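You operate a simulated robot arm through the tools that you are given. There is no shell and no other tool.

Carry out the task below with a simulated robot arm. There is one attempt and no reset: what you move stays moved.

## Task
Free the panel from the press and weight it on the yellow-tab blotter.
Fine: the knob ends wound up, the tray pushed in; the round weight from beside the press lies on the panel.
Where things are to end (x, y in the base frame): panel within 20 mm of [680, 590].

The check looks at the end state, three seconds after you hand in, the way a careful person would. Anything else that was tipped, shoved, dropped, spilled or broken makes it a failure.

## Robot
A 6-joint arm with a two-finger gripper, fixed in place. Base frame: the origin is on the floor under the middle of its stand, x ahead of it, y to its left, z up. Readings come in mm, degrees, newtons and seconds.
It reaches about 1038 mm from its shoulder. Its first joint turns from -166.0 to 166.0 degrees. Payload 1.71 kg.
Tool frame: the origin (TCP) lies between the finger pads and is the grasp point; the fingertips stand 20 mm ahead of it; z points along the fingers, y is the line along which they close. The gripper opens to 96 mm; its body begins 113 mm behind the TCP.
Orientation is that of the tool frame in the base frame, as [roll, pitch, yaw] about the fixed x, y, z axes, in that order (R = Rz(yaw) Ry(pitch) Rx(roll)). With the fingers straight down and closing along the base's y, the tool's x points along the base's -x, its y along +y and its z along -z.

## Interface
- The arm moves only by the tool apply_moves. Its argument "plan" is a list of rows, each an object (a shift or turn left out is 0, a gripper value left out holds the last) with "turn": the turn, a rotation vector about the base's x, y, z in units of 60 degrees (1.0 is 60 degrees), a list of three; "slide": the shift along the base's x, y, z in units of 150 mm (1.0 is 150 mm), a list of three; "jaw": the gripper command, from -1 (fully open) to 1 (shut), values between in proportion. In form: [{"turn": [wx, wy, wz], "slide": [tx, ty, tz], "jaw": jaw}, ...]. A call has 1 to 20 rows; each row is the pose to reach, as a shift and turn from the pose commanded when the call began. A call with a number of a shift or a turn outside -1 to 1 is refused whole. Rows are played at 5 a second. More than 50 mm and 8.6 degrees between two rows, or a gripper value outside its range, and nothing of the call is played. A pose out of reach is approached as far as the arm can. The call stops where the force on the tool passes 60 N (or 10 N more than at its start, if that is more) or the arm is blocked; 0.2 s more then pass. Each finger travels about 45 mm/s and halts on what it meets, pressing with about 23 N; the grip force reading is that of the motor and also rises with nothing between the fingers. The clock runs only during rows and for 0.2 s after the last one: add rows that repeat a pose to give the fingers time. The reply holds the time, the measured pose of the TCP, the force on the tool along the base axes, the opening and the grip force, in the units named above and with some noise, with the torque about the TCP (base axes, N m) and any sound that the robot's microphone picked up.
- Cameras (640 x 400 px; columns grow to the right, rows downward): "scene" is fixed at [399.1, 650.2, 1589]; the picture's right is [-0.90, -0.44, 0.00], its down [-0.43, 0.88, -0.21] and it looks along [0.09, -0.18, -0.98] (base axes); focal length 214 px, centre (320, 200). "wrist" rides on the gripper at [66, 14, -145] in the tool frame; the picture's right is [-0.21, 0.98, 0.00], its down [-0.88, -0.19, -0.45] and it looks along [-0.44, -0.09, 0.90] (tool axes); focal length 275 px, centre (320, 200). There is no depth. A picture from a camera that has moved, and an enlarged one, comes with that camera's place and axes in the base frame and with its lens.
- snapshot(camera): a new picture of that camera. The clock stands still meanwhile.
- slide_trunk(by): moves the trunk up (or, below 0, down) by that many mm; the arm rides with it, the base frame stays. It gives what a move gives, with no picture.
- zoom(camera, box): a new picture of the part [left, top, right, bottom] of that camera's present view, enlarged. The clock stands still meanwhile.
- close_job(): hands the job in; it is judged then, once.

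Places have to be worked out from the pictures, the camera data and where the tool is seen. Open the gripper and draw the arm clear of the work before you hand the job in, unless the task says otherwise.

The tools are called as a command line: name --argument value ..., lists and objects as JSON in quotes. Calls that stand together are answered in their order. apply_moves: Moves the arm, as the interface text tells. Its arguments: {"type":"object","properties":{"plan":{"type":"array","items":{"type":"object","properties":{"turn":{"type":"array","items":{"type":"number"}},"slide":{"type":"array","items":{"type":"number"}},"jaw":{"type":"number"}}}}},"required":["plan"]} The other tools are called the same way: slide_trunk (by) moves the trunk up or down; snapshot (camera) takes a picture; zoom (camera, box) takes an enlarged picture of a part of a camera's view; close_job () hands the job in.

At the start:

```text
time: 0.0
position: [464.8, 327.3, 1263.2]
orientation: [-179.9, -0.1, -179.9]
contact_force: [-0.1, 0.5, 0.8]
moment: [0.01, -0.02, -0.03]
grip_width: 95.7
gripper_force: 0.0
trunk travel left (down, up): [-250.0, 140.0]
```

scene: 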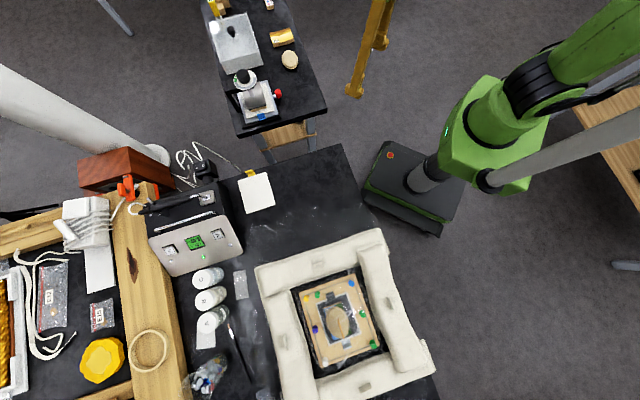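
wrist: 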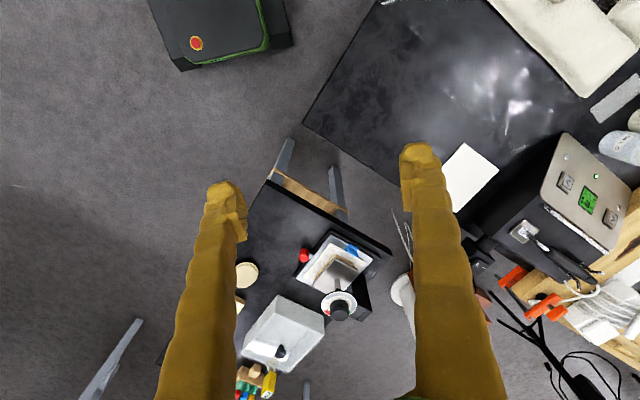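

I start by looking closely at the press area in both views before moving anything.

zoom --camera "scene" --box '[190, 0, 340, 140]'

zoom --camera "wrist" --box '[220, 200, 420, 400]'

zoom --camera "scene" --box '[180, 130, 400, 280]'

```text
2.86 times, centred on (265, 70) of scene
camera zoom: at [399.1, 650.2, 1589.0], right [-0.9, -0.44, 0.0], down [-0.43, 0.88, -0.21], along [0.09, -0.18, -0.98], focal length 613 px, centre (477, 571)
```

zoom: 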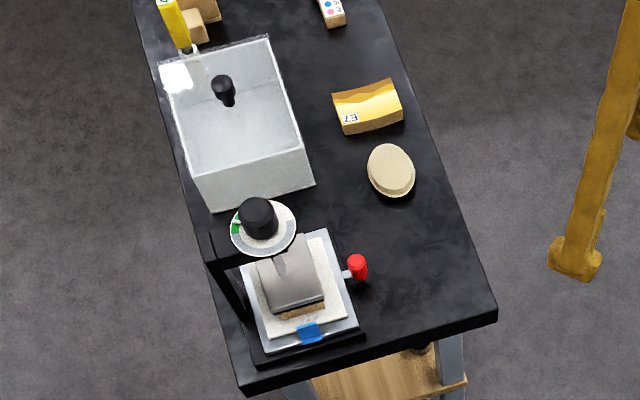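

```text
2.00 times, centred on (320, 300) of wrist
camera zoom: at [399.0, 340.4, 1408.5], right [0.21, 0.98, 0.0], down [0.88, -0.18, 0.44], along [0.43, -0.09, -0.9], focal length 551 px, centre (320, 0)
```

zoom: 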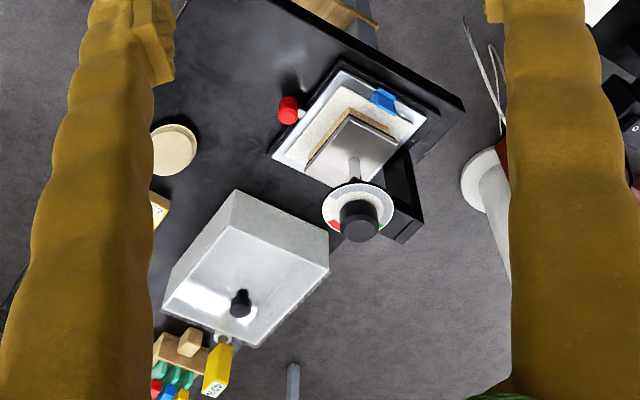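

```text
2.67 times, centred on (290, 205) of scene
camera zoom: at [399.1, 650.2, 1589.0], right [-0.9, -0.44, 0.0], down [-0.43, 0.88, -0.21], along [0.09, -0.18, -0.98], focal length 572 px, centre (400, 187)
```

zoom: 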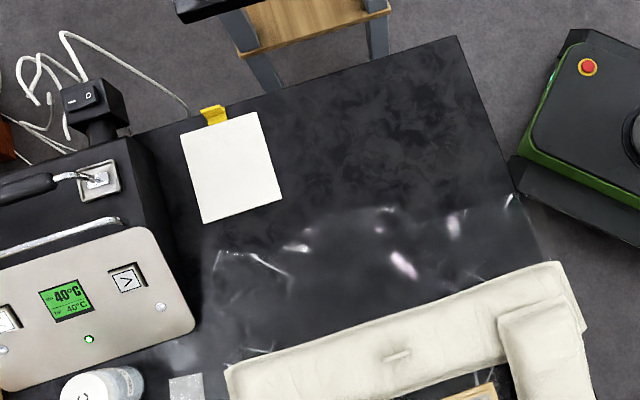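

The small table holds the press (knob, dial, tray with red and blue fittings), a beige disc and a grey box; triangulating gives the red knob near (784,224,884), blue tab near (798,332,876), and knob near (849,287,1003). I move the wrist camera closer for detail, staying high.

apply_moves --plan '[{"slide": [0.22, -0.13, 0], "jaw": -1}, {"slide": [0.45, -0.26, 0], "jaw": -1}, {"slide": [0.67, -0.39, 0], "jaw": -1}, {"slide": [0.9, -0.51, 0], "jaw": -1}, {"slide": [0.9, -0.51, -0.2], "jaw": -1}, {"slide": [0.9, -0.51, -0.4], "jaw": -1}]'

snapshot --camera "wrist"

snapshot --camera "scene"

```text
time: 1.4
position: [581.3, 251.3, 1209.7]
orientation: [180.0, 0.8, -179.9]
contact_force: [0.5, -0.3, 0.4]
moment: [-0.02, -0.04, 0.03]
grip_width: 96.0
gripper_force: 0.0
trunk travel left (down, up): [-250.0, 140.0]
```

```text
taken
camera wrist: at [513.3, 264.3, 1353.9], right [0.21, 0.98, 0.0], down [0.87, -0.18, 0.46], along [0.45, -0.09, -0.89], focal length 275 px, centre (320, 200)
```

wrist: 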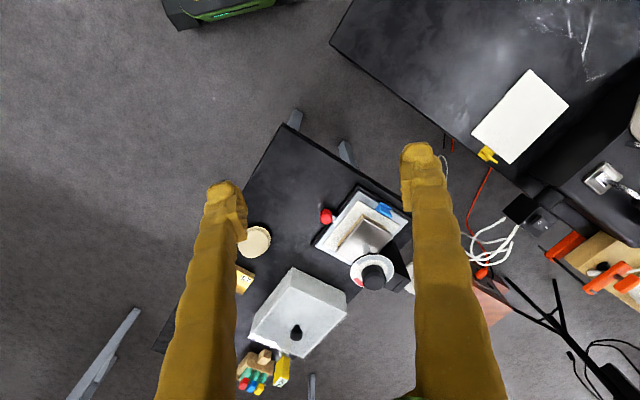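

```text
taken
```

scene: 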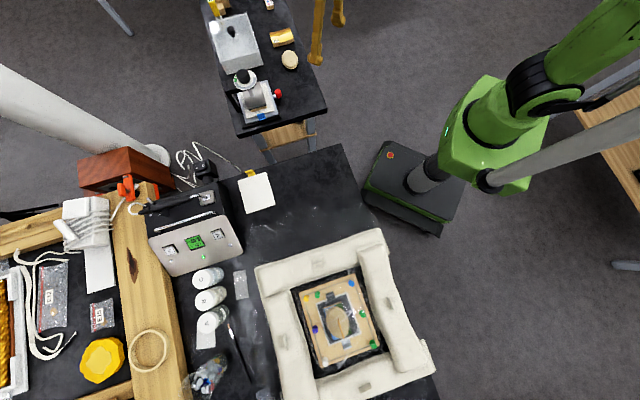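

I zoom in on the press and the objects next to it from this closer wrist view.

zoom --camera "wrist" --box '[300, 170, 420, 300]'

zoom --camera "wrist" --box '[220, 210, 360, 400]'

```text
3.08 times, centred on (360, 235) of wrist
camera zoom: at [513.3, 264.3, 1353.9], right [0.21, 0.98, 0.0], down [0.87, -0.18, 0.46], along [0.45, -0.09, -0.89], focal length 847 px, centre (197, 92)
```

zoom: 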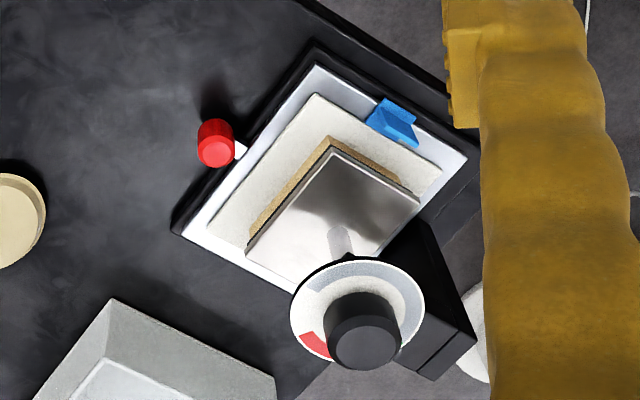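

```text
2.11 times, centred on (290, 305) of wrist
camera zoom: at [513.3, 264.3, 1353.9], right [0.21, 0.98, 0.0], down [0.87, -0.18, 0.46], along [0.45, -0.09, -0.89], focal length 580 px, centre (383, -21)
```

zoom: 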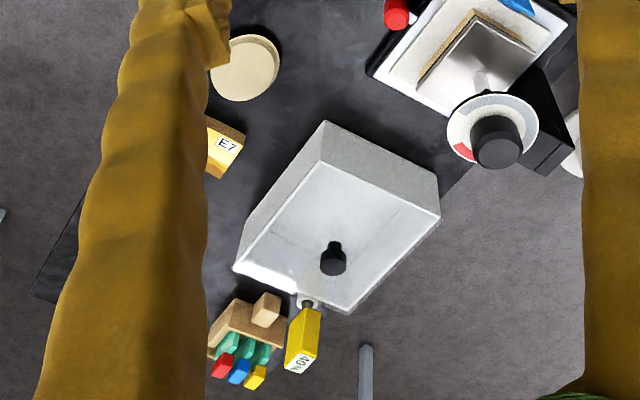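

The press's tray is turned about 45° in the base frame, the red handle sticks out on the side opposite the column, and the dial has a red and a green sector. I tilt and lower the wrist to view it from the side.

apply_moves --plan '[{"slide": [0, -0.06, -0.15], "turn": [0, -0.1, 0]}, {"slide": [0, -0.12, -0.3], "turn": [0, -0.2, 0]}, {"slide": [0, -0.18, -0.45], "turn": [0, -0.3, 0]}, {"slide": [0, -0.24, -0.6], "turn": [0, -0.4, 0]}, {"slide": [0, -0.3, -0.75], "turn": [0, -0.5, 0]}, {"slide": [0, -0.3, -0.75], "turn": [0, -0.5, 0]}]'

snapshot --camera "wrist"

```text
time: 2.8
position: [580.5, 204.7, 1096.0]
orientation: [180.0, 30.8, 179.9]
contact_force: [-1.0, -0.2, 0.5]
moment: [-0.02, -0.01, 0.03]
grip_width: 96.0
gripper_force: 0.1
trunk travel left (down, up): [-250.0, 140.0]
```

```text
taken
camera wrist: at [449.2, 217.9, 1187.5], right [0.18, 0.98, 0.11], down [0.52, -0.18, 0.83], along [0.83, -0.09, -0.55], focal length 275 px, centre (320, 200)
```

wrist: 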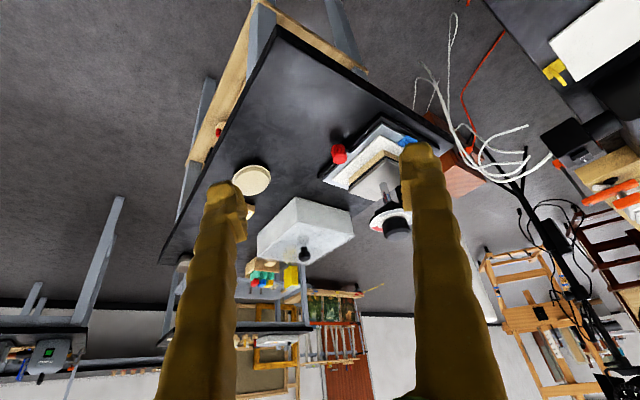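

Readings sit about 19 mm short in x of what I commanded; I test whether that is lag or steady offset with a null move, and zoom on the press from this low angle.

apply_moves --plan '[{"slide": [0, 0, 0]}, {"slide": [0, 0, 0]}, {"slide": [0, 0, 0]}]'

zoom --camera "wrist" --box '[220, 100, 440, 290]'

zoom --camera "wrist" --box '[310, 110, 430, 250]'

```text
time: 3.6
position: [579.7, 205.0, 1096.1]
orientation: [180.0, 30.8, -179.9]
contact_force: [0.2, -0.1, 0.6]
moment: [0.02, 0.01, 0.0]
grip_width: 95.7
gripper_force: 0.0
trunk travel left (down, up): [-250.0, 140.0]
```

```text
2.11 times, centred on (330, 195) of wrist
camera zoom: at [449.3, 217.9, 1187.6], right [0.18, 0.98, 0.11], down [0.53, -0.18, 0.83], along [0.83, -0.09, -0.55], focal length 580 px, centre (299, 210)
```

zoom: 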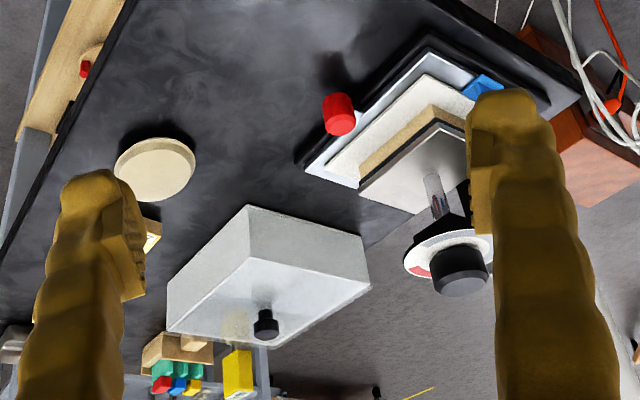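

```text
2.86 times, centred on (370, 180) of wrist
camera zoom: at [449.3, 217.9, 1187.6], right [0.18, 0.98, 0.11], down [0.53, -0.18, 0.83], along [0.83, -0.09, -0.55], focal length 786 px, centre (177, 257)
```

zoom: 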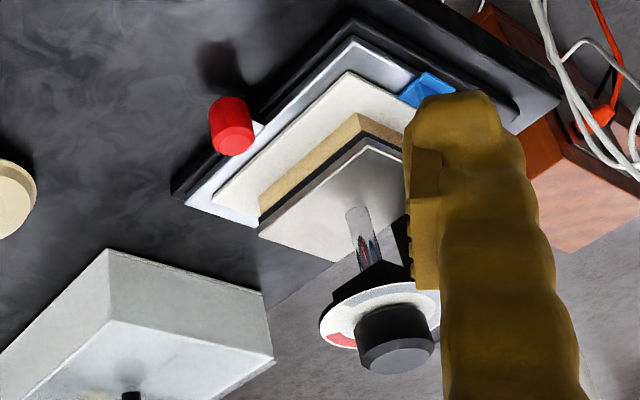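

The red handle belongs to the tray (on a stem), with a blue-tab blotter, then the panel, then the steel platen pressing on it. The offset is steady, so I test a small pure x move to see whether it is a reach limit.

apply_moves --plan '[{"slide": [0.2, 0, 0]}, {"slide": [0.2, 0, 0]}, {"slide": [0.2, 0, 0]}]'

```text
time: 4.4
position: [611.9, 206.1, 1095.9]
orientation: [-179.9, 30.9, -179.9]
contact_force: [-0.8, 0.0, 0.6]
moment: [0.0, -0.03, -0.01]
grip_width: 96.1
gripper_force: 0.1
trunk travel left (down, up): [-250.0, 140.0]
```

Motion tracks 1:1 apart from that constant start offset, so I'll steer by measured deltas. Next I straighten the gripper and move toward above the knob, staying well above it, to read the dial.

apply_moves --plan '[{"slide": [0.0, 0, 0.2], "turn": [0, 0.1, 0]}, {"slide": [0.2, 0.1, 0.4], "turn": [0, 0.2, 0]}, {"slide": [0.4, 0.2, 0.4], "turn": [0, 0.3, 0]}, {"slide": [0.6, 0.3, 0.4], "turn": [0, 0.4, 0]}, {"slide": [0.8, 0.4, 0.4], "turn": [0, 0.5, 0]}, {"slide": [1.0, 0.5, 0.4], "turn": [0, 0.5, 0]}, {"slide": [1.0, 0.5, 0.4], "turn": [0, 0.5, 0]}]'

snapshot --camera "wrist"

```text
time: 6.0
position: [762.5, 281.3, 1154.6]
orientation: [-180.0, 0.7, -179.9]
contact_force: [0.2, 0.1, -1.5]
moment: [0.0, -0.01, -0.02]
grip_width: 95.9
gripper_force: 0.0
trunk travel left (down, up): [-250.0, 140.0]
```

```text
taken
camera wrist: at [694.3, 294.6, 1299.0], right [0.2, 0.98, 0.0], down [0.87, -0.18, 0.46], along [0.45, -0.09, -0.89], focal length 275 px, centre (320, 200)
```

wrist: 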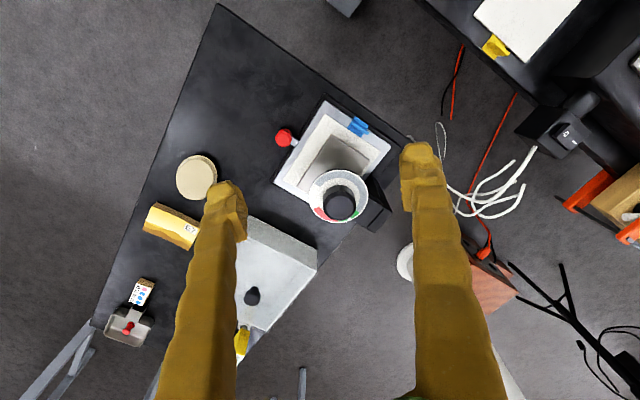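

zoom --camera "wrist" --box '[265, 90, 405, 240]'

zoom --camera "wrist" --box '[130, 120, 350, 360]'

```text
2.67 times, centred on (335, 165) of wrist
camera zoom: at [694.3, 294.6, 1299.0], right [0.2, 0.98, 0.0], down [0.87, -0.18, 0.46], along [0.45, -0.09, -0.89], focal length 734 px, centre (280, 293)
```

zoom: 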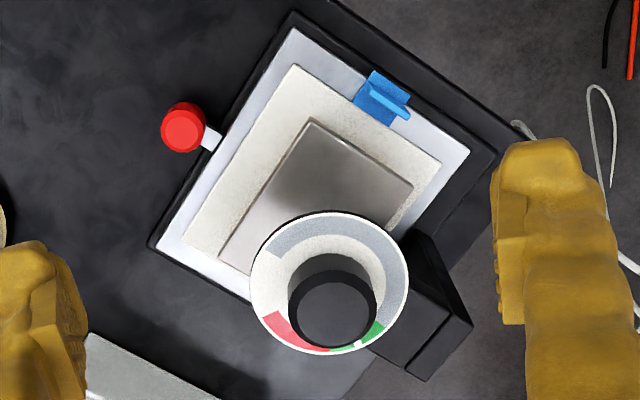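

```text
1.67 times, centred on (240, 240) of wrist
camera zoom: at [694.3, 294.6, 1299.0], right [0.2, 0.98, 0.0], down [0.87, -0.18, 0.46], along [0.45, -0.09, -0.89], focal length 459 px, centre (453, 133)
```

zoom: 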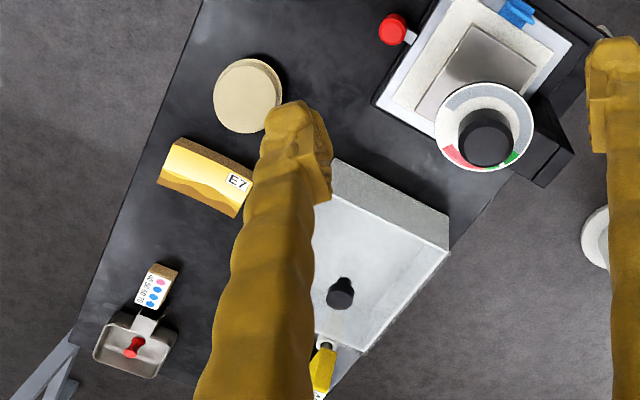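

The dial around the knob has a grey wedge arc, a red sector and a green sector; I tilt the wrist camera straight down over the knob for a clear read.

apply_moves --plan '[{"slide": [0.1, 0, -0.06], "turn": [0, 0.1, 0]}, {"slide": [0.2, 0, -0.12], "turn": [0, 0.2, 0]}, {"slide": [0.3, 0, -0.18], "turn": [0, 0.3, 0]}, {"slide": [0.4, 0, -0.24], "turn": [0, 0.4, 0]}, {"slide": [0.52, 0, -0.3], "turn": [0, 0.43, 0]}, {"slide": [0.52, 0, -0.3], "turn": [0, 0.43, 0]}]'

snapshot --camera "wrist"

zoom --camera "wrist" --box '[240, 100, 400, 260]'

```text
time: 7.4
position: [838.3, 279.6, 1109.8]
orientation: [180.0, -25.2, -179.8]
contact_force: [0.0, -0.8, -0.3]
moment: [0.01, 0.07, -0.04]
grip_width: 96.1
gripper_force: 0.1
trunk travel left (down, up): [-250.0, 140.0]
```

```text
taken
camera wrist: at [840.7, 293.1, 1269.9], right [0.19, 0.98, -0.09], down [0.98, -0.18, 0.03], along [0.01, -0.09, -1.0], focal length 275 px, centre (320, 200)
```

wrist: 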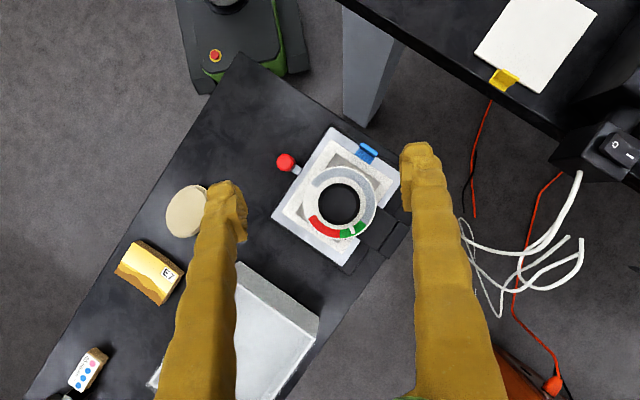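

```text
2.50 times, centred on (320, 180) of wrist
camera zoom: at [840.7, 293.1, 1269.9], right [0.19, 0.98, -0.09], down [0.98, -0.18, 0.03], along [0.01, -0.09, -1.0], focal length 688 px, centre (320, 250)
```

zoom: 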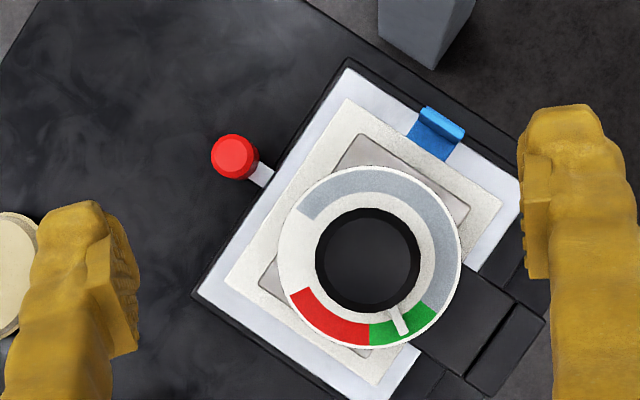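

The pointer sits in the green (pressed) sector; the grey wedge thins counter-clockwise to its zero, with red beyond green clockwise, so winding up means about +200° about z (seen from above). The knob axis is at about (850, 287), top z≈1012, dial z≈987. I straighten up over it and pre-rotate the gripper by −60° about z.

apply_moves --plan '[{"slide": [0.02, 0.01, -0.03], "turn": [0, -0.1, 0]}, {"slide": [0.04, 0.02, -0.06], "turn": [0, -0.2, 0]}, {"slide": [0.06, 0.04, -0.09], "turn": [0, -0.3, 0]}, {"slide": [0.078, 0.05, -0.12], "turn": [0, -0.42, 0]}, {"slide": [0.078, 0.05, -0.12], "turn": [0, -0.42, 0]}]'

apply_moves --plan '[{"turn": [0, 0, -0.14]}, {"turn": [0, 0, -0.28]}, {"turn": [0, 0, -0.42]}, {"turn": [0, 0, -0.56]}, {"turn": [0, 0, -0.7]}, {"turn": [0, 0, -0.84]}, {"turn": [0, 0, -0.98]}, {"turn": [0, 0, -0.98]}, {"turn": [0, 0, -0.98]}]'

snapshot --camera "wrist"

```text
time: 8.6
position: [849.4, 289.0, 1093.5]
orientation: [180.0, 0.3, -180.0]
contact_force: [0.6, -0.8, -0.2]
moment: [0.0, -0.03, 0.01]
grip_width: 96.2
gripper_force: 0.0
trunk travel left (down, up): [-250.0, 140.0]
```

```text
time: 10.6
position: [850.8, 287.1, 1092.4]
orientation: [180.0, 0.2, 121.1]
contact_force: [0.3, -0.1, 0.7]
moment: [0.03, 0.03, -0.03]
grip_width: 95.8
gripper_force: 0.1
trunk travel left (down, up): [-250.0, 140.0]
```

```text
taken
camera wrist: at [827.9, 350.9, 1238.3], right [0.94, 0.33, 0.0], down [0.3, -0.84, 0.45], along [0.15, -0.42, -0.89], focal length 275 px, centre (320, 200)
```

wrist: 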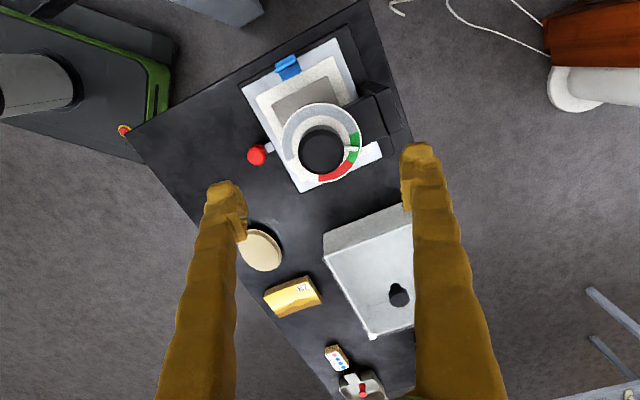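

The knob lines up at (851, 287). I rotate a further −36° and descend to just above the knob.

apply_moves --plan '[{"turn": [0, 0, -0.14], "slide": [0, 0, 0]}, {"turn": [0, 0, -0.28], "slide": [0, 0, -0.1]}, {"turn": [0, 0, -0.42], "slide": [0, 0, -0.2]}, {"turn": [0, 0, -0.56], "slide": [0, 0, -0.3]}, {"turn": [0, 0, -0.6], "slide": [0, 0, -0.3]}, {"turn": [0, 0, -0.6], "slide": [0, 0, -0.3]}]'

snapshot --camera "wrist"

```text
time: 12.0
position: [850.9, 288.3, 1049.0]
orientation: [-180.0, 0.2, 85.2]
contact_force: [-0.5, 0.1, 0.1]
moment: [0.02, 0.01, 0.0]
grip_width: 95.9
gripper_force: 0.0
trunk travel left (down, up): [-250.0, 140.0]
```

```text
taken
camera wrist: at [869.7, 352.3, 1194.1], right [0.96, -0.29, 0.0], down [-0.26, -0.86, 0.45], along [-0.13, -0.43, -0.89], focal length 275 px, centre (320, 200)
```

wrist: 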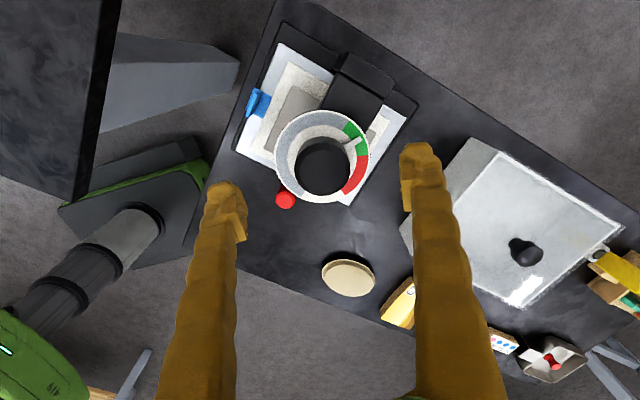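

The knob is centred between the fingers. I descend to z≈1014 and close on it.

apply_moves --plan '[{"slide": [0, 0, -0.1], "jaw": -1}, {"slide": [0, 0, -0.2], "jaw": -1}, {"slide": [0, 0, -0.235], "jaw": -1}, {"slide": [0, 0, -0.235], "jaw": -1}]'

apply_moves --plan '[{"jaw": 0}, {"jaw": 0.1}, {"jaw": 0.3}, {"jaw": 1}, {"jaw": 1}, {"jaw": 1}, {"jaw": 1}]'

```text
time: 13.0
position: [851.3, 287.8, 1012.2]
orientation: [180.0, 0.2, 85.2]
contact_force: [0.9, 0.1, 1.1]
moment: [0.02, 0.01, -0.02]
grip_width: 96.2
gripper_force: 0.1
trunk travel left (down, up): [-250.0, 140.0]
```

```text
time: 14.6
position: [851.8, 287.1, 1013.1]
orientation: [-180.0, 0.3, 85.2]
contact_force: [30.6, 1.1, 14.4]
moment: [0.0, -0.51, 0.0]
grip_width: 39.0
gripper_force: 35.0
trunk travel left (down, up): [-250.0, 140.0]
```

Gripped (39 mm wide) but with 30 N sideways along +x, so the knob axis lies slightly further +x than the TCP. I nudge +1.5 mm to relax it.

apply_moves --plan '[{"slide": [0.01, 0, 0]}, {"slide": [0.01, 0, 0]}]'

```text
time: 15.2
position: [852.9, 287.3, 1012.1]
orientation: [-179.9, 0.3, 85.3]
contact_force: [9.0, -2.1, 0.1]
moment: [0.04, -0.12, -0.01]
grip_width: 38.8
gripper_force: 34.6
trunk travel left (down, up): [-250.0, 140.0]
```

Force has dropped to 9 N. I add another half millimetre and turn the knob +34° counter-clockwise (as seen from above), watching forces.

apply_moves --plan '[{"slide": [0.004, 0, 0]}, {"slide": [0.004, 0, 0], "turn": [0, 0, 0.14]}, {"slide": [0.004, 0, 0], "turn": [0, 0, 0.28]}, {"slide": [0.004, 0, 0], "turn": [0, 0, 0.42]}, {"slide": [0.004, 0, 0], "turn": [0, 0, 0.56]}, {"slide": [0.004, 0, 0], "turn": [0, 0, 0.56]}]'

snapshot --camera "wrist"

zoom --camera "scene" --box '[200, 40, 340, 140]'

```text
time: 16.6
position: [851.2, 287.3, 1013.6]
orientation: [-179.9, 0.2, 118.9]
contact_force: [-30.0, -15.5, -26.2]
moment: [-0.07, 0.2, 0.01]
grip_width: 38.7
gripper_force: 35.5
trunk travel left (down, up): [-250.0, 140.0]
```

```text
taken
camera wrist: at [831.8, 351.5, 1158.2], right [0.96, 0.29, 0.0], down [0.26, -0.85, 0.45], along [0.13, -0.43, -0.89], focal length 275 px, centre (320, 200)
```

wrist: 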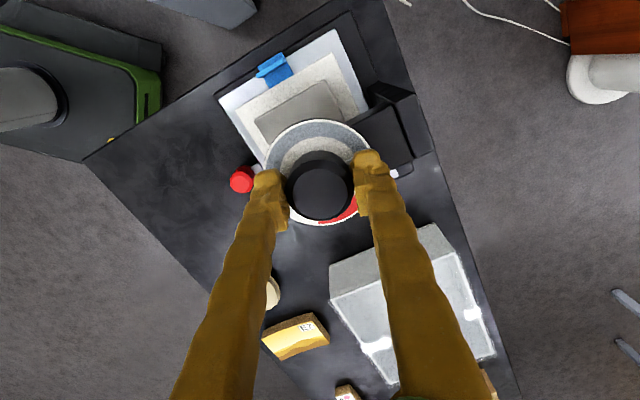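

```text
4.00 times, centred on (270, 90) of scene
camera zoom: at [399.1, 650.2, 1589.0], right [-0.9, -0.44, 0.0], down [-0.43, 0.88, -0.21], along [0.09, -0.18, -0.98], focal length 858 px, centre (520, 640)
```

zoom: 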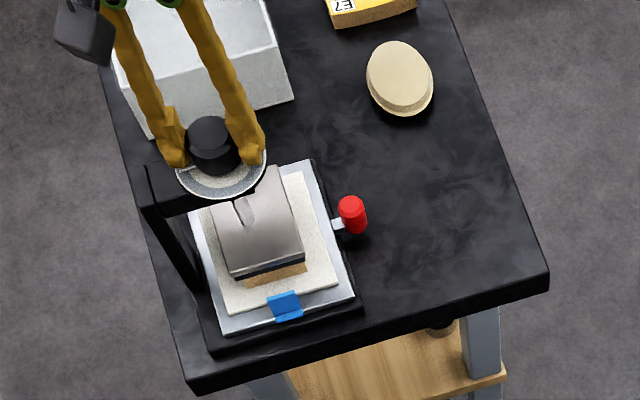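

The turn ended with about 40 N of side load — likely arm tracking error while rotating. I check whether the knob actually turned before relaxing the load.

zoom --camera "wrist" --box '[240, 100, 400, 240]'

apply_moves --plan '[{"slide": [-0.013, -0.007, -0.01]}, {"slide": [-0.013, -0.007, -0.01]}]'

```text
2.86 times, centred on (320, 170) of wrist
camera zoom: at [831.8, 351.5, 1158.2], right [0.96, 0.29, 0.0], down [0.26, -0.85, 0.45], along [0.13, -0.43, -0.89], focal length 786 px, centre (320, 286)
```

zoom: 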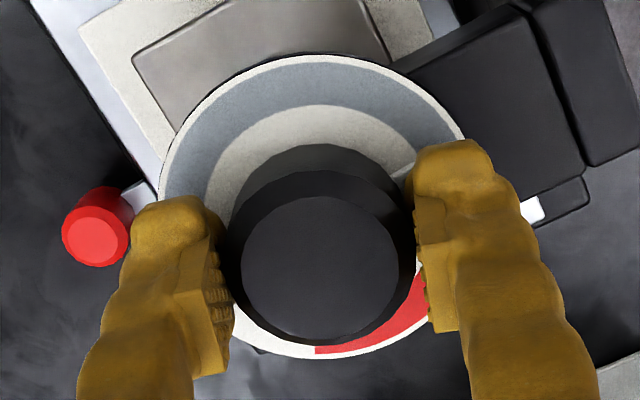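

```text
time: 17.2
position: [852.0, 287.1, 1013.2]
orientation: [179.9, 0.2, 118.9]
contact_force: [6.7, 2.6, 13.7]
moment: [0.17, 0.01, 0.03]
grip_width: 38.7
gripper_force: 35.3
trunk travel left (down, up): [-250.0, 140.0]
```

The pointer has moved from the green into the grey wedge, so the knob turns the right way, and the load is back to ~15 N. I continue in ~30° steps, relaxing the side load after each.

apply_moves --plan '[{"turn": [0, 0, 0.13], "slide": [0.002, 0.001, 0.003]}, {"turn": [0, 0, 0.26], "slide": [0.002, 0.001, 0.003]}, {"turn": [0, 0, 0.39], "slide": [0.002, 0.001, 0.003]}, {"turn": [0, 0, 0.5], "slide": [0.002, 0.001, 0.003]}, {"turn": [0, 0, 0.5], "slide": [0.002, 0.001, 0.003]}]'

```text
time: 18.4
position: [852.0, 286.6, 1012.6]
orientation: [180.0, 0.3, 148.9]
contact_force: [20.3, 9.3, 21.4]
moment: [0.22, -0.36, -0.02]
grip_width: 38.7
gripper_force: 35.2
trunk travel left (down, up): [-250.0, 140.0]
```

Rotation follows (yaw 149). I ease the load and turn another 30°.

apply_moves --plan '[{"slide": [0.008, 0.004, 0.008]}, {"turn": [0, 0, 0.13], "slide": [0.008, 0.004, 0.008]}, {"turn": [0, 0, 0.26], "slide": [0.008, 0.004, 0.008]}, {"turn": [0, 0, 0.39], "slide": [0.008, 0.004, 0.008]}, {"turn": [0, 0, 0.5], "slide": [0.008, 0.004, 0.008]}, {"turn": [0, 0, 0.5], "slide": [0.008, 0.004, 0.008]}]'

zoom --camera "wrist" --box '[240, 100, 400, 240]'

zoom --camera "scene" --box '[200, 40, 340, 140]'

```text
time: 19.8
position: [852.3, 287.1, 1012.5]
orientation: [-179.9, 0.2, 178.9]
contact_force: [-13.9, -8.5, -16.1]
moment: [0.12, 0.21, 0.0]
grip_width: 38.8
gripper_force: 34.7
trunk travel left (down, up): [-250.0, 140.0]
```

```text
2.86 times, centred on (320, 170) of wrist
camera zoom: at [786.6, 301.4, 1158.7], right [0.22, 0.97, 0.0], down [0.87, -0.2, 0.45], along [0.44, -0.1, -0.89], focal length 786 px, centre (320, 286)
```

zoom: 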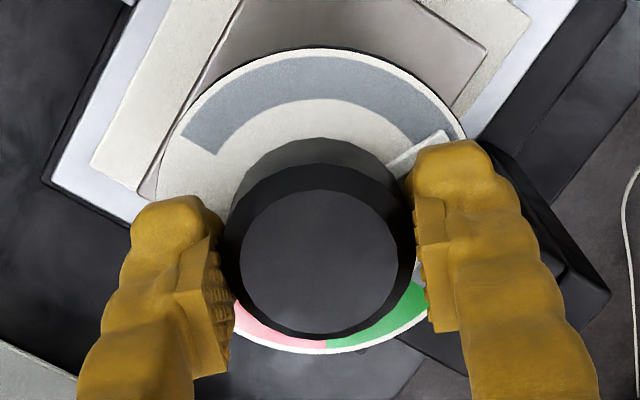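

```text
4.00 times, centred on (270, 90) of scene
camera zoom: at [399.1, 650.2, 1589.0], right [-0.9, -0.44, 0.0], down [-0.43, 0.88, -0.21], along [0.09, -0.18, -0.98], focal length 858 px, centre (520, 640)
```

zoom: 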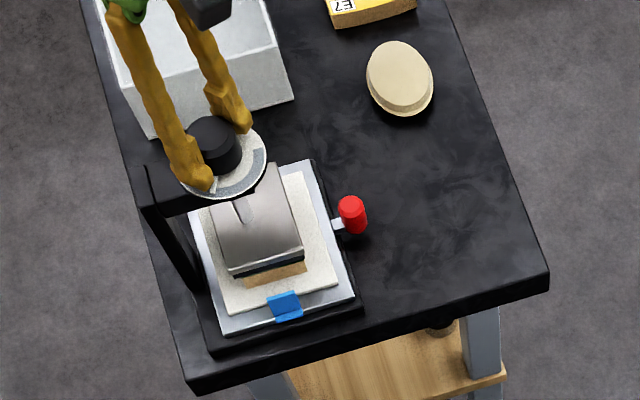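

The pointer is tracking the gripper (~94° done, ~110° left to the thin end of the wedge). I ease the load and keep turning.

apply_moves --plan '[{"slide": [-0.004, -0.003, -0.004]}, {"turn": [0, 0, 0.13], "slide": [-0.004, -0.003, -0.004]}, {"turn": [0, 0, 0.26], "slide": [-0.004, -0.003, -0.004]}, {"turn": [0, 0, 0.39], "slide": [-0.004, -0.003, -0.004]}, {"turn": [0, 0, 0.5], "slide": [-0.004, -0.003, -0.004]}, {"turn": [0, 0, 0.5], "slide": [-0.004, -0.003, -0.004]}]'

```text
time: 21.2
position: [852.2, 287.4, 1013.2]
orientation: [179.9, 0.2, -151.1]
contact_force: [13.5, 2.9, 6.1]
moment: [0.06, -0.2, 0.0]
grip_width: 38.7
gripper_force: 35.0
trunk travel left (down, up): [-250.0, 140.0]
```

Yaw reached −151 with little load. I continue another 30°.

apply_moves --plan '[{"slide": [0.003, 0.001, 0.001]}, {"turn": [0, 0, 0.13], "slide": [0.003, 0.001, 0.001]}, {"turn": [0, 0, 0.26], "slide": [0.003, 0.001, 0.001]}, {"turn": [0, 0, 0.39], "slide": [0.003, 0.001, 0.001]}, {"turn": [0, 0, 0.5], "slide": [0.003, 0.001, 0.001]}, {"turn": [0, 0, 0.5], "slide": [0.003, 0.001, 0.001]}]'

zoom --camera "wrist" --box '[240, 100, 400, 240]'

zoom --camera "scene" --box '[200, 40, 340, 140]'

```text
time: 22.6
position: [852.1, 286.6, 1013.2]
orientation: [180.0, 0.3, -121.2]
contact_force: [10.0, -1.7, 15.4]
moment: [-0.07, -0.11, 0.02]
grip_width: 38.5
gripper_force: 35.3
trunk travel left (down, up): [-250.0, 140.0]
```

```text
2.86 times, centred on (320, 170) of wrist
camera zoom: at [806.1, 237.3, 1158.6], right [-0.73, 0.68, 0.0], down [0.61, 0.65, 0.45], along [0.3, 0.33, -0.89], focal length 786 px, centre (320, 286)
```

zoom: 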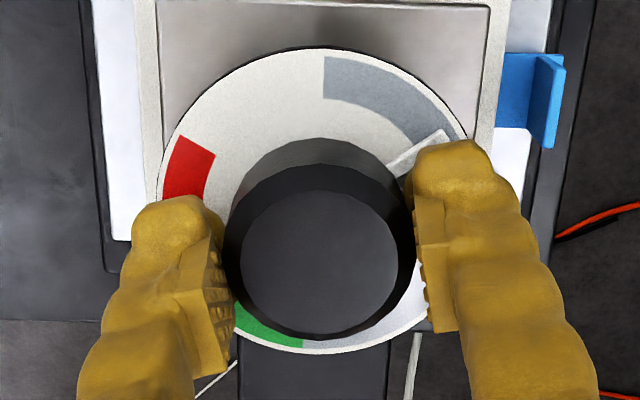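

```text
4.00 times, centred on (270, 90) of scene
camera zoom: at [399.1, 650.2, 1589.0], right [-0.9, -0.44, 0.0], down [-0.43, 0.88, -0.21], along [0.09, -0.18, -0.98], focal length 858 px, centre (520, 640)
```

zoom: 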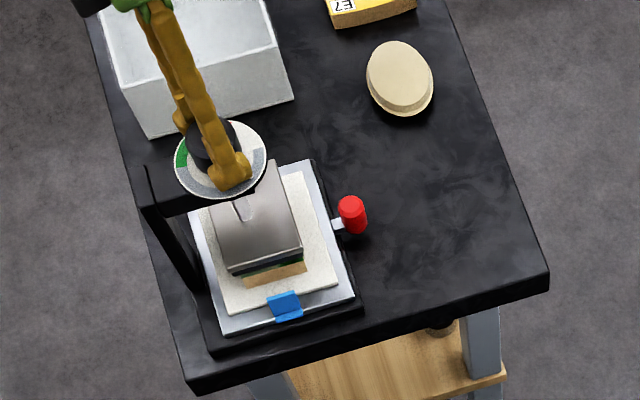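

The platen is visibly lifting off the panel, with ~55° of grey wedge left. I continue another 30°.

apply_moves --plan '[{"slide": [0.003, 0, 0.004]}, {"turn": [0, 0, 0.13], "slide": [0.003, 0, 0.004]}, {"turn": [0, 0, 0.26], "slide": [0.003, 0, 0.004]}, {"turn": [0, 0, 0.39], "slide": [0.003, 0, 0.004]}, {"turn": [0, 0, 0.5], "slide": [0.003, 0, 0.004]}, {"turn": [0, 0, 0.5], "slide": [0.003, 0, 0.004]}]'

zoom --camera "wrist" --box '[240, 100, 400, 240]'

```text
time: 24.0
position: [851.6, 287.4, 1013.7]
orientation: [179.9, 0.3, -91.2]
contact_force: [-19.3, -3.3, -13.0]
moment: [0.06, 0.18, -0.01]
grip_width: 38.6
gripper_force: 35.2
trunk travel left (down, up): [-250.0, 140.0]
```

```text
2.86 times, centred on (320, 170) of wrist
camera zoom: at [837.0, 221.0, 1158.6], right [-0.97, 0.22, 0.0], down [0.2, 0.87, 0.45], along [0.1, 0.44, -0.89], focal length 786 px, centre (320, 286)
```

zoom: 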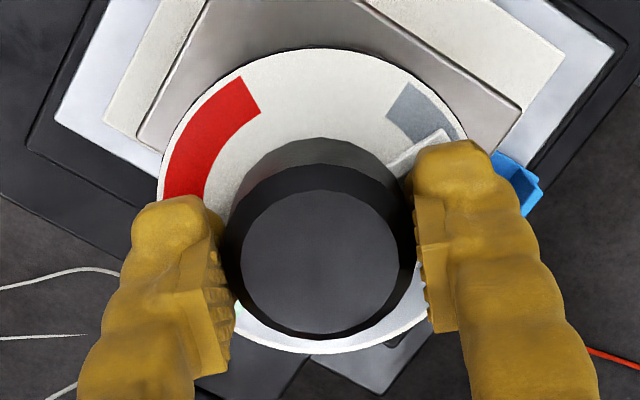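

About 22° of wedge remains. I turn in smaller steps now, looking for an end stop.

apply_moves --plan '[{"slide": [-0.006, -0.001, -0.004]}, {"turn": [0, 0, 0.1], "slide": [-0.006, -0.001, -0.004]}, {"turn": [0, 0, 0.2], "slide": [-0.006, -0.001, -0.004]}, {"turn": [0, 0, 0.3], "slide": [-0.006, -0.001, -0.004]}, {"turn": [0, 0, 0.36], "slide": [-0.006, -0.001, -0.004]}, {"turn": [0, 0, 0.36], "slide": [-0.006, -0.001, -0.004]}]'

zoom --camera "wrist" --box '[240, 100, 400, 240]'

```text
time: 25.4
position: [851.8, 287.7, 1014.8]
orientation: [180.0, 0.2, -69.6]
contact_force: [-13.4, 0.6, -12.1]
moment: [0.1, 0.14, 0.01]
grip_width: 38.5
gripper_force: 34.8
trunk travel left (down, up): [-250.0, 140.0]
```

```text
2.86 times, centred on (320, 170) of wrist
camera zoom: at [861.9, 220.1, 1158.6], right [-0.99, -0.15, 0.0], down [-0.13, 0.88, 0.45], along [-0.07, 0.44, -0.89], focal length 786 px, centre (320, 286)
```

zoom: 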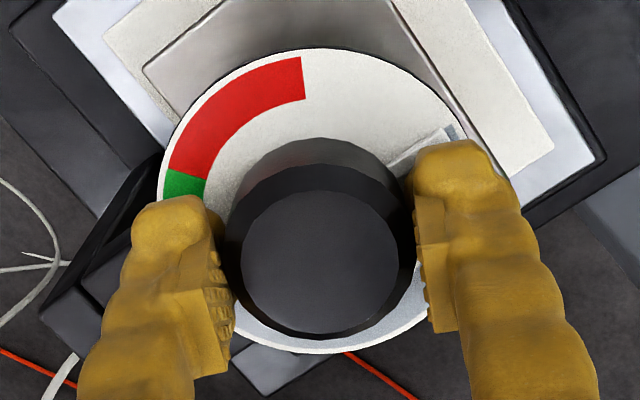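

The pointer is almost at the end of the wedge. I turn ~12° more to reach the end or a stop.

apply_moves --plan '[{"slide": [-0.004, 0, -0.004]}, {"turn": [0, 0, 0.05], "slide": [-0.004, 0, -0.004]}, {"turn": [0, 0, 0.1], "slide": [-0.004, 0, -0.004]}, {"turn": [0, 0, 0.15], "slide": [-0.004, 0, -0.004]}, {"turn": [0, 0, 0.2], "slide": [-0.004, 0, -0.004]}, {"turn": [0, 0, 0.2], "slide": [-0.004, 0, -0.004]}]'

zoom --camera "wrist" --box '[240, 100, 400, 240]'

zoom --camera "scene" --box '[200, 40, 340, 140]'

```text
time: 26.8
position: [851.3, 286.7, 1012.0]
orientation: [-179.9, 0.3, -57.4]
contact_force: [15.9, 2.0, 12.3]
moment: [-0.03, -0.27, -0.16]
grip_width: 38.5
gripper_force: 35.0
trunk travel left (down, up): [-250.0, 140.0]
```

```text
2.86 times, centred on (320, 170) of wrist
camera zoom: at [875.3, 223.5, 1157.8], right [-0.94, -0.35, 0.0], down [-0.31, 0.84, 0.45], along [-0.16, 0.42, -0.89], focal length 786 px, centre (320, 286)
```

zoom: 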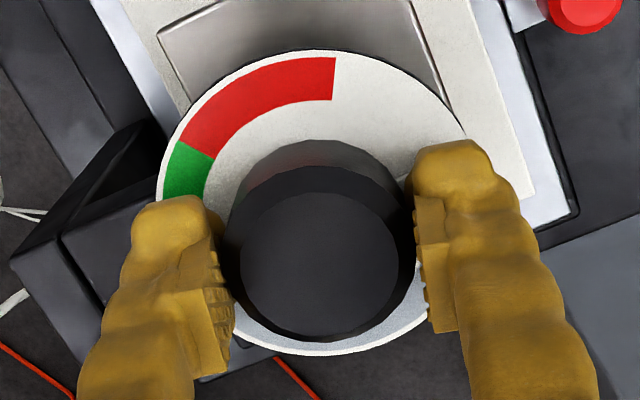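

```text
4.00 times, centred on (270, 90) of scene
camera zoom: at [399.1, 650.2, 1589.0], right [-0.9, -0.44, 0.0], down [-0.43, 0.88, -0.21], along [0.09, -0.18, -0.98], focal length 858 px, centre (520, 640)
```

zoom: 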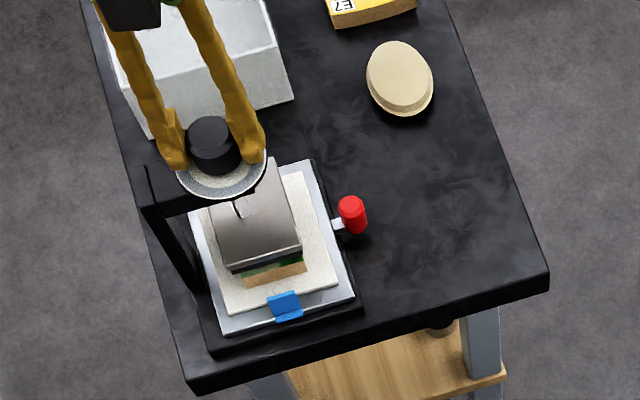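

A reaction torque of −0.16 N·m appeared and the knob stopped following: it's at its upper stop, with the platen lifted. I release by opening, then rise.

apply_moves --plan '[{"jaw": 0.1}, {"jaw": -0.5}, {"jaw": -1}, {"jaw": -1}, {"jaw": -1}]'

apply_moves --plan '[{"slide": [0, 0, 0.2]}, {"slide": [0, 0, 0.5]}, {"slide": [0, 0, 0.8]}, {"slide": [0, 0, 0.8]}]'

snapshot --camera "wrist"

zoom --camera "wrist" --box '[240, 80, 400, 220]'

```text
time: 28.0
position: [851.7, 288.1, 1013.1]
orientation: [179.9, 0.3, -57.7]
contact_force: [0.1, 0.6, 0.1]
moment: [0.03, 0.04, 0.01]
grip_width: 95.8
gripper_force: 0.1
trunk travel left (down, up): [-250.0, 140.0]
```

```text
time: 29.0
position: [851.2, 285.3, 1133.9]
orientation: [179.9, 0.4, -57.5]
contact_force: [0.4, 0.9, 0.2]
moment: [0.0, -0.01, 0.02]
grip_width: 95.9
gripper_force: 0.1
trunk travel left (down, up): [-250.0, 140.0]
```

```text
taken
camera wrist: at [875.3, 223.3, 1278.4], right [-0.94, -0.35, 0.0], down [-0.31, 0.84, 0.45], along [-0.16, 0.42, -0.89], focal length 275 px, centre (320, 200)
```

wrist: 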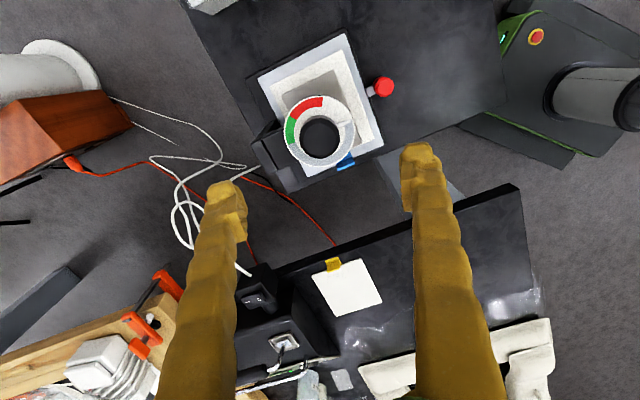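

```text
2.86 times, centred on (320, 150) of wrist
camera zoom: at [875.3, 223.3, 1278.4], right [-0.94, -0.35, 0.0], down [-0.31, 0.84, 0.45], along [-0.16, 0.42, -0.89], focal length 786 px, centre (320, 343)
```

zoom: 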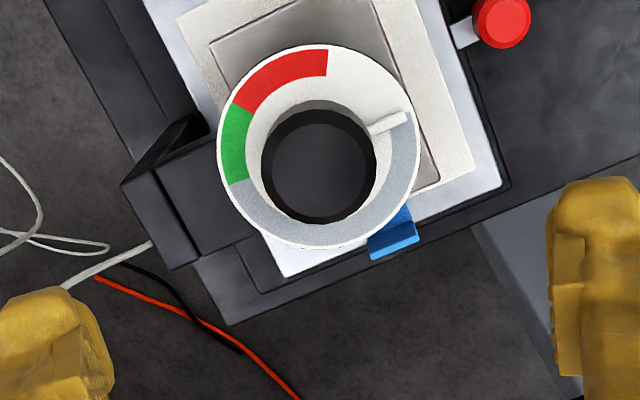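

The pointer sits exactly at the wedge's thin end: knob wound up. Next is the tray handle (red knob, ≈(785,222), top ≈ z 897; tray slides along (−0.71,−0.71)). I move above it, rotating the gripper so it closes across the pull direction.

apply_moves --plan '[{"turn": [0, 0, -0.14], "slide": [-0.06, -0.06, 0]}, {"turn": [0, 0, -0.28], "slide": [-0.12, -0.12, 0]}, {"turn": [0, 0, -0.42], "slide": [-0.18, -0.18, 0]}, {"turn": [0, 0, -0.56], "slide": [-0.24, -0.24, 0]}, {"turn": [0, 0, -0.7], "slide": [-0.3, -0.3, 0]}, {"turn": [0, 0, -0.84], "slide": [-0.36, -0.36, 0]}, {"turn": [0, 0, -0.98], "slide": [-0.44, -0.42, 0]}, {"turn": [0, 0, -0.98], "slide": [-0.44, -0.42, 0]}]'

apply_moves --plan '[{"turn": [0, 0, -0.14], "slide": [0, 0, -0.1]}, {"turn": [0, 0, -0.28], "slide": [0, 0, -0.25]}, {"turn": [0, 0, -0.31], "slide": [0, 0, -0.4]}, {"turn": [0, 0, -0.31], "slide": [0, 0, -0.4]}]'

snapshot --camera "wrist"

zoom --camera "scene" --box '[190, 0, 350, 140]'

```text
time: 30.8
position: [785.2, 225.1, 1132.3]
orientation: [180.0, 0.2, -116.5]
contact_force: [-0.1, -0.5, -0.1]
moment: [0.02, -0.03, 0.0]
grip_width: 95.9
gripper_force: 0.2
trunk travel left (down, up): [-250.0, 140.0]
```

```text
time: 31.8
position: [785.8, 224.0, 1072.5]
orientation: [180.0, 0.1, -135.0]
contact_force: [0.4, -0.4, -1.0]
moment: [0.01, -0.01, 0.02]
grip_width: 96.0
gripper_force: 0.1
trunk travel left (down, up): [-250.0, 140.0]
```

```text
taken
camera wrist: at [729.1, 187.5, 1218.2], right [-0.55, 0.84, 0.0], down [0.75, 0.49, 0.45], along [0.37, 0.25, -0.89], focal length 275 px, centre (320, 200)
```

wrist: 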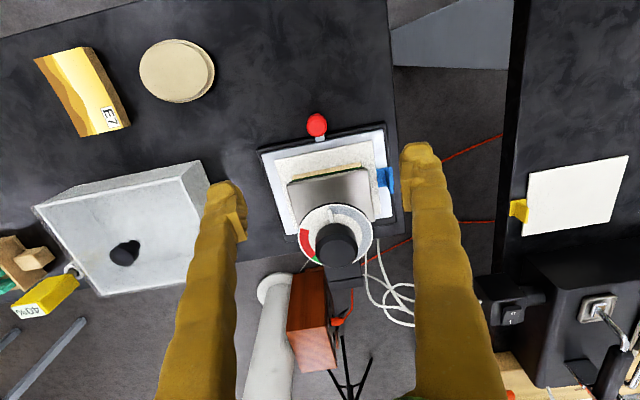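

```text
2.86 times, centred on (270, 70) of scene
camera zoom: at [399.1, 650.2, 1589.0], right [-0.9, -0.44, 0.0], down [-0.43, 0.88, -0.21], along [0.09, -0.18, -0.98], focal length 613 px, centre (463, 571)
```

zoom: 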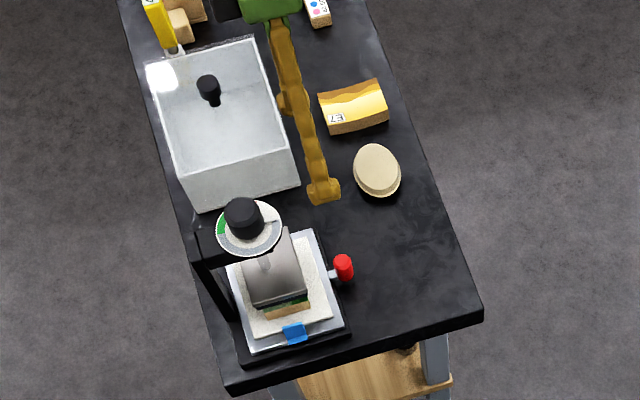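

The red handle measures at (783,221). I descend to ~z 935 first and re-check alignment.

apply_moves --plan '[{"slide": [-0.018, -0.016, -0.3], "jaw": -1}, {"slide": [-0.018, -0.016, -0.6], "jaw": -1}, {"slide": [-0.018, -0.016, -0.9], "jaw": -1}, {"slide": [-0.018, -0.016, -0.9], "jaw": -1}]'

snapshot --camera "wrist"

```text
time: 32.8
position: [784.0, 222.0, 937.5]
orientation: [179.8, 0.3, -134.9]
contact_force: [1.1, -0.6, -0.6]
moment: [0.01, 0.01, 0.01]
grip_width: 96.0
gripper_force: 0.0
trunk travel left (down, up): [-250.0, 140.0]
```

```text
taken
camera wrist: at [726.6, 183.8, 1083.9], right [-0.55, 0.84, 0.0], down [0.75, 0.49, 0.45], along [0.37, 0.25, -0.89], focal length 275 px, centre (320, 200)
```

wrist: 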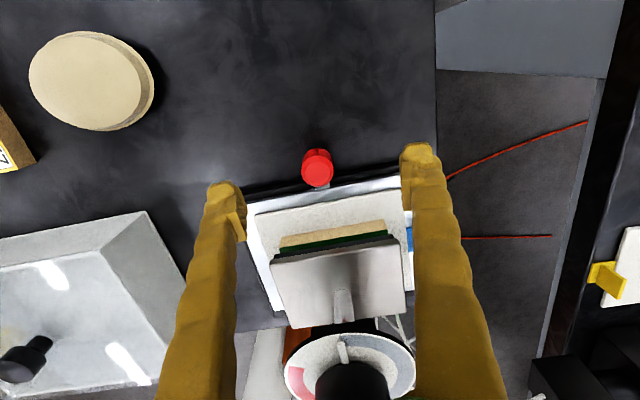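

Aligned. I descend to z≈889 around the red handle and close on it.

apply_moves --plan '[{"slide": [0.002, -0.006, -0.12], "jaw": -1}, {"slide": [0.002, -0.006, -0.24], "jaw": -1}, {"slide": [0.002, -0.006, -0.325], "jaw": -1}, {"slide": [0.002, -0.006, -0.325], "jaw": -1}]'

apply_moves --plan '[{"jaw": 0}, {"jaw": 0.3}, {"jaw": 0.5}, {"jaw": 1}, {"jaw": 1}, {"jaw": 1}, {"jaw": 1}]'

zoom --camera "wrist" --box '[220, 100, 420, 300]'

```text
time: 33.8
position: [783.6, 220.6, 890.1]
orientation: [180.0, 0.2, -134.9]
contact_force: [-0.4, 0.1, -0.3]
moment: [0.0, -0.03, 0.03]
grip_width: 95.8
gripper_force: 0.0
trunk travel left (down, up): [-250.0, 140.0]
```

```text
time: 35.4
position: [783.2, 218.4, 888.4]
orientation: [-180.0, 0.2, -134.9]
contact_force: [12.2, -11.2, 1.7]
moment: [-0.19, -0.14, -0.03]
grip_width: 22.8
gripper_force: 34.6
trunk travel left (down, up): [-250.0, 140.0]
```

```text
2.00 times, centred on (320, 200) of wrist
camera zoom: at [727.5, 181.5, 1034.1], right [-0.55, 0.84, 0.0], down [0.75, 0.49, 0.45], along [0.37, 0.25, -0.89], focal length 551 px, centre (320, 200)
```

zoom: 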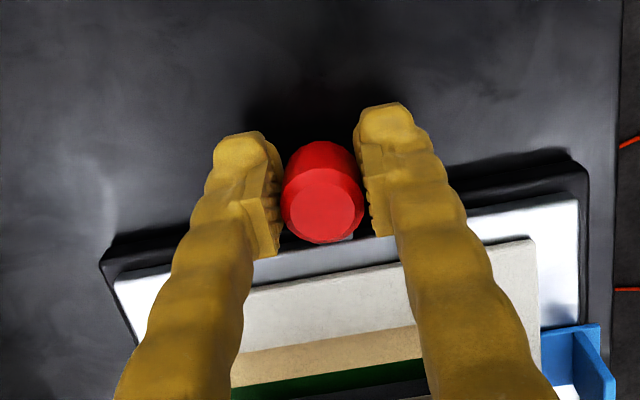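

Gripped at 22.8 mm with mild side load. I relax that slightly and pull the tray out along (−0.71,−0.71), 60 mm to begin with.

apply_moves --plan '[{"slide": [0.004, -0.004, 0]}, {"slide": [-0.05, -0.06, 0]}, {"slide": [-0.1, -0.11, 0]}, {"slide": [-0.15, -0.16, 0]}, {"slide": [-0.2, -0.21, 0]}, {"slide": [-0.24, -0.25, 0]}, {"slide": [-0.28, -0.29, 0]}, {"slide": [-0.28, -0.29, 0]}]'

snapshot --camera "wrist"

zoom --camera "scene" --box '[190, 0, 350, 140]'

```text
time: 37.2
position: [742.1, 176.5, 889.6]
orientation: [179.9, 0.2, -134.9]
contact_force: [13.4, -13.1, 3.0]
moment: [-0.19, -0.11, -0.09]
grip_width: 22.5
gripper_force: 35.2
trunk travel left (down, up): [-250.0, 140.0]
```

```text
taken
camera wrist: at [685.4, 139.2, 1034.1], right [-0.55, 0.84, 0.0], down [0.75, 0.49, 0.45], along [0.37, 0.25, -0.89], focal length 275 px, centre (320, 200)
```

wrist: 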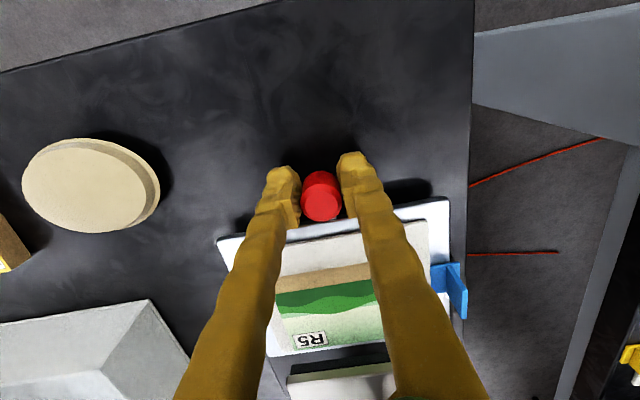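

```text
2.86 times, centred on (270, 70) of scene
camera zoom: at [399.1, 650.2, 1589.0], right [-0.9, -0.44, 0.0], down [-0.43, 0.88, -0.21], along [0.09, -0.18, -0.98], focal length 613 px, centre (463, 571)
```

zoom: 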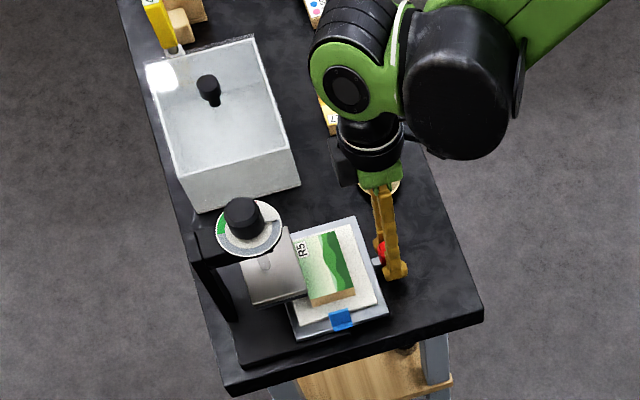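

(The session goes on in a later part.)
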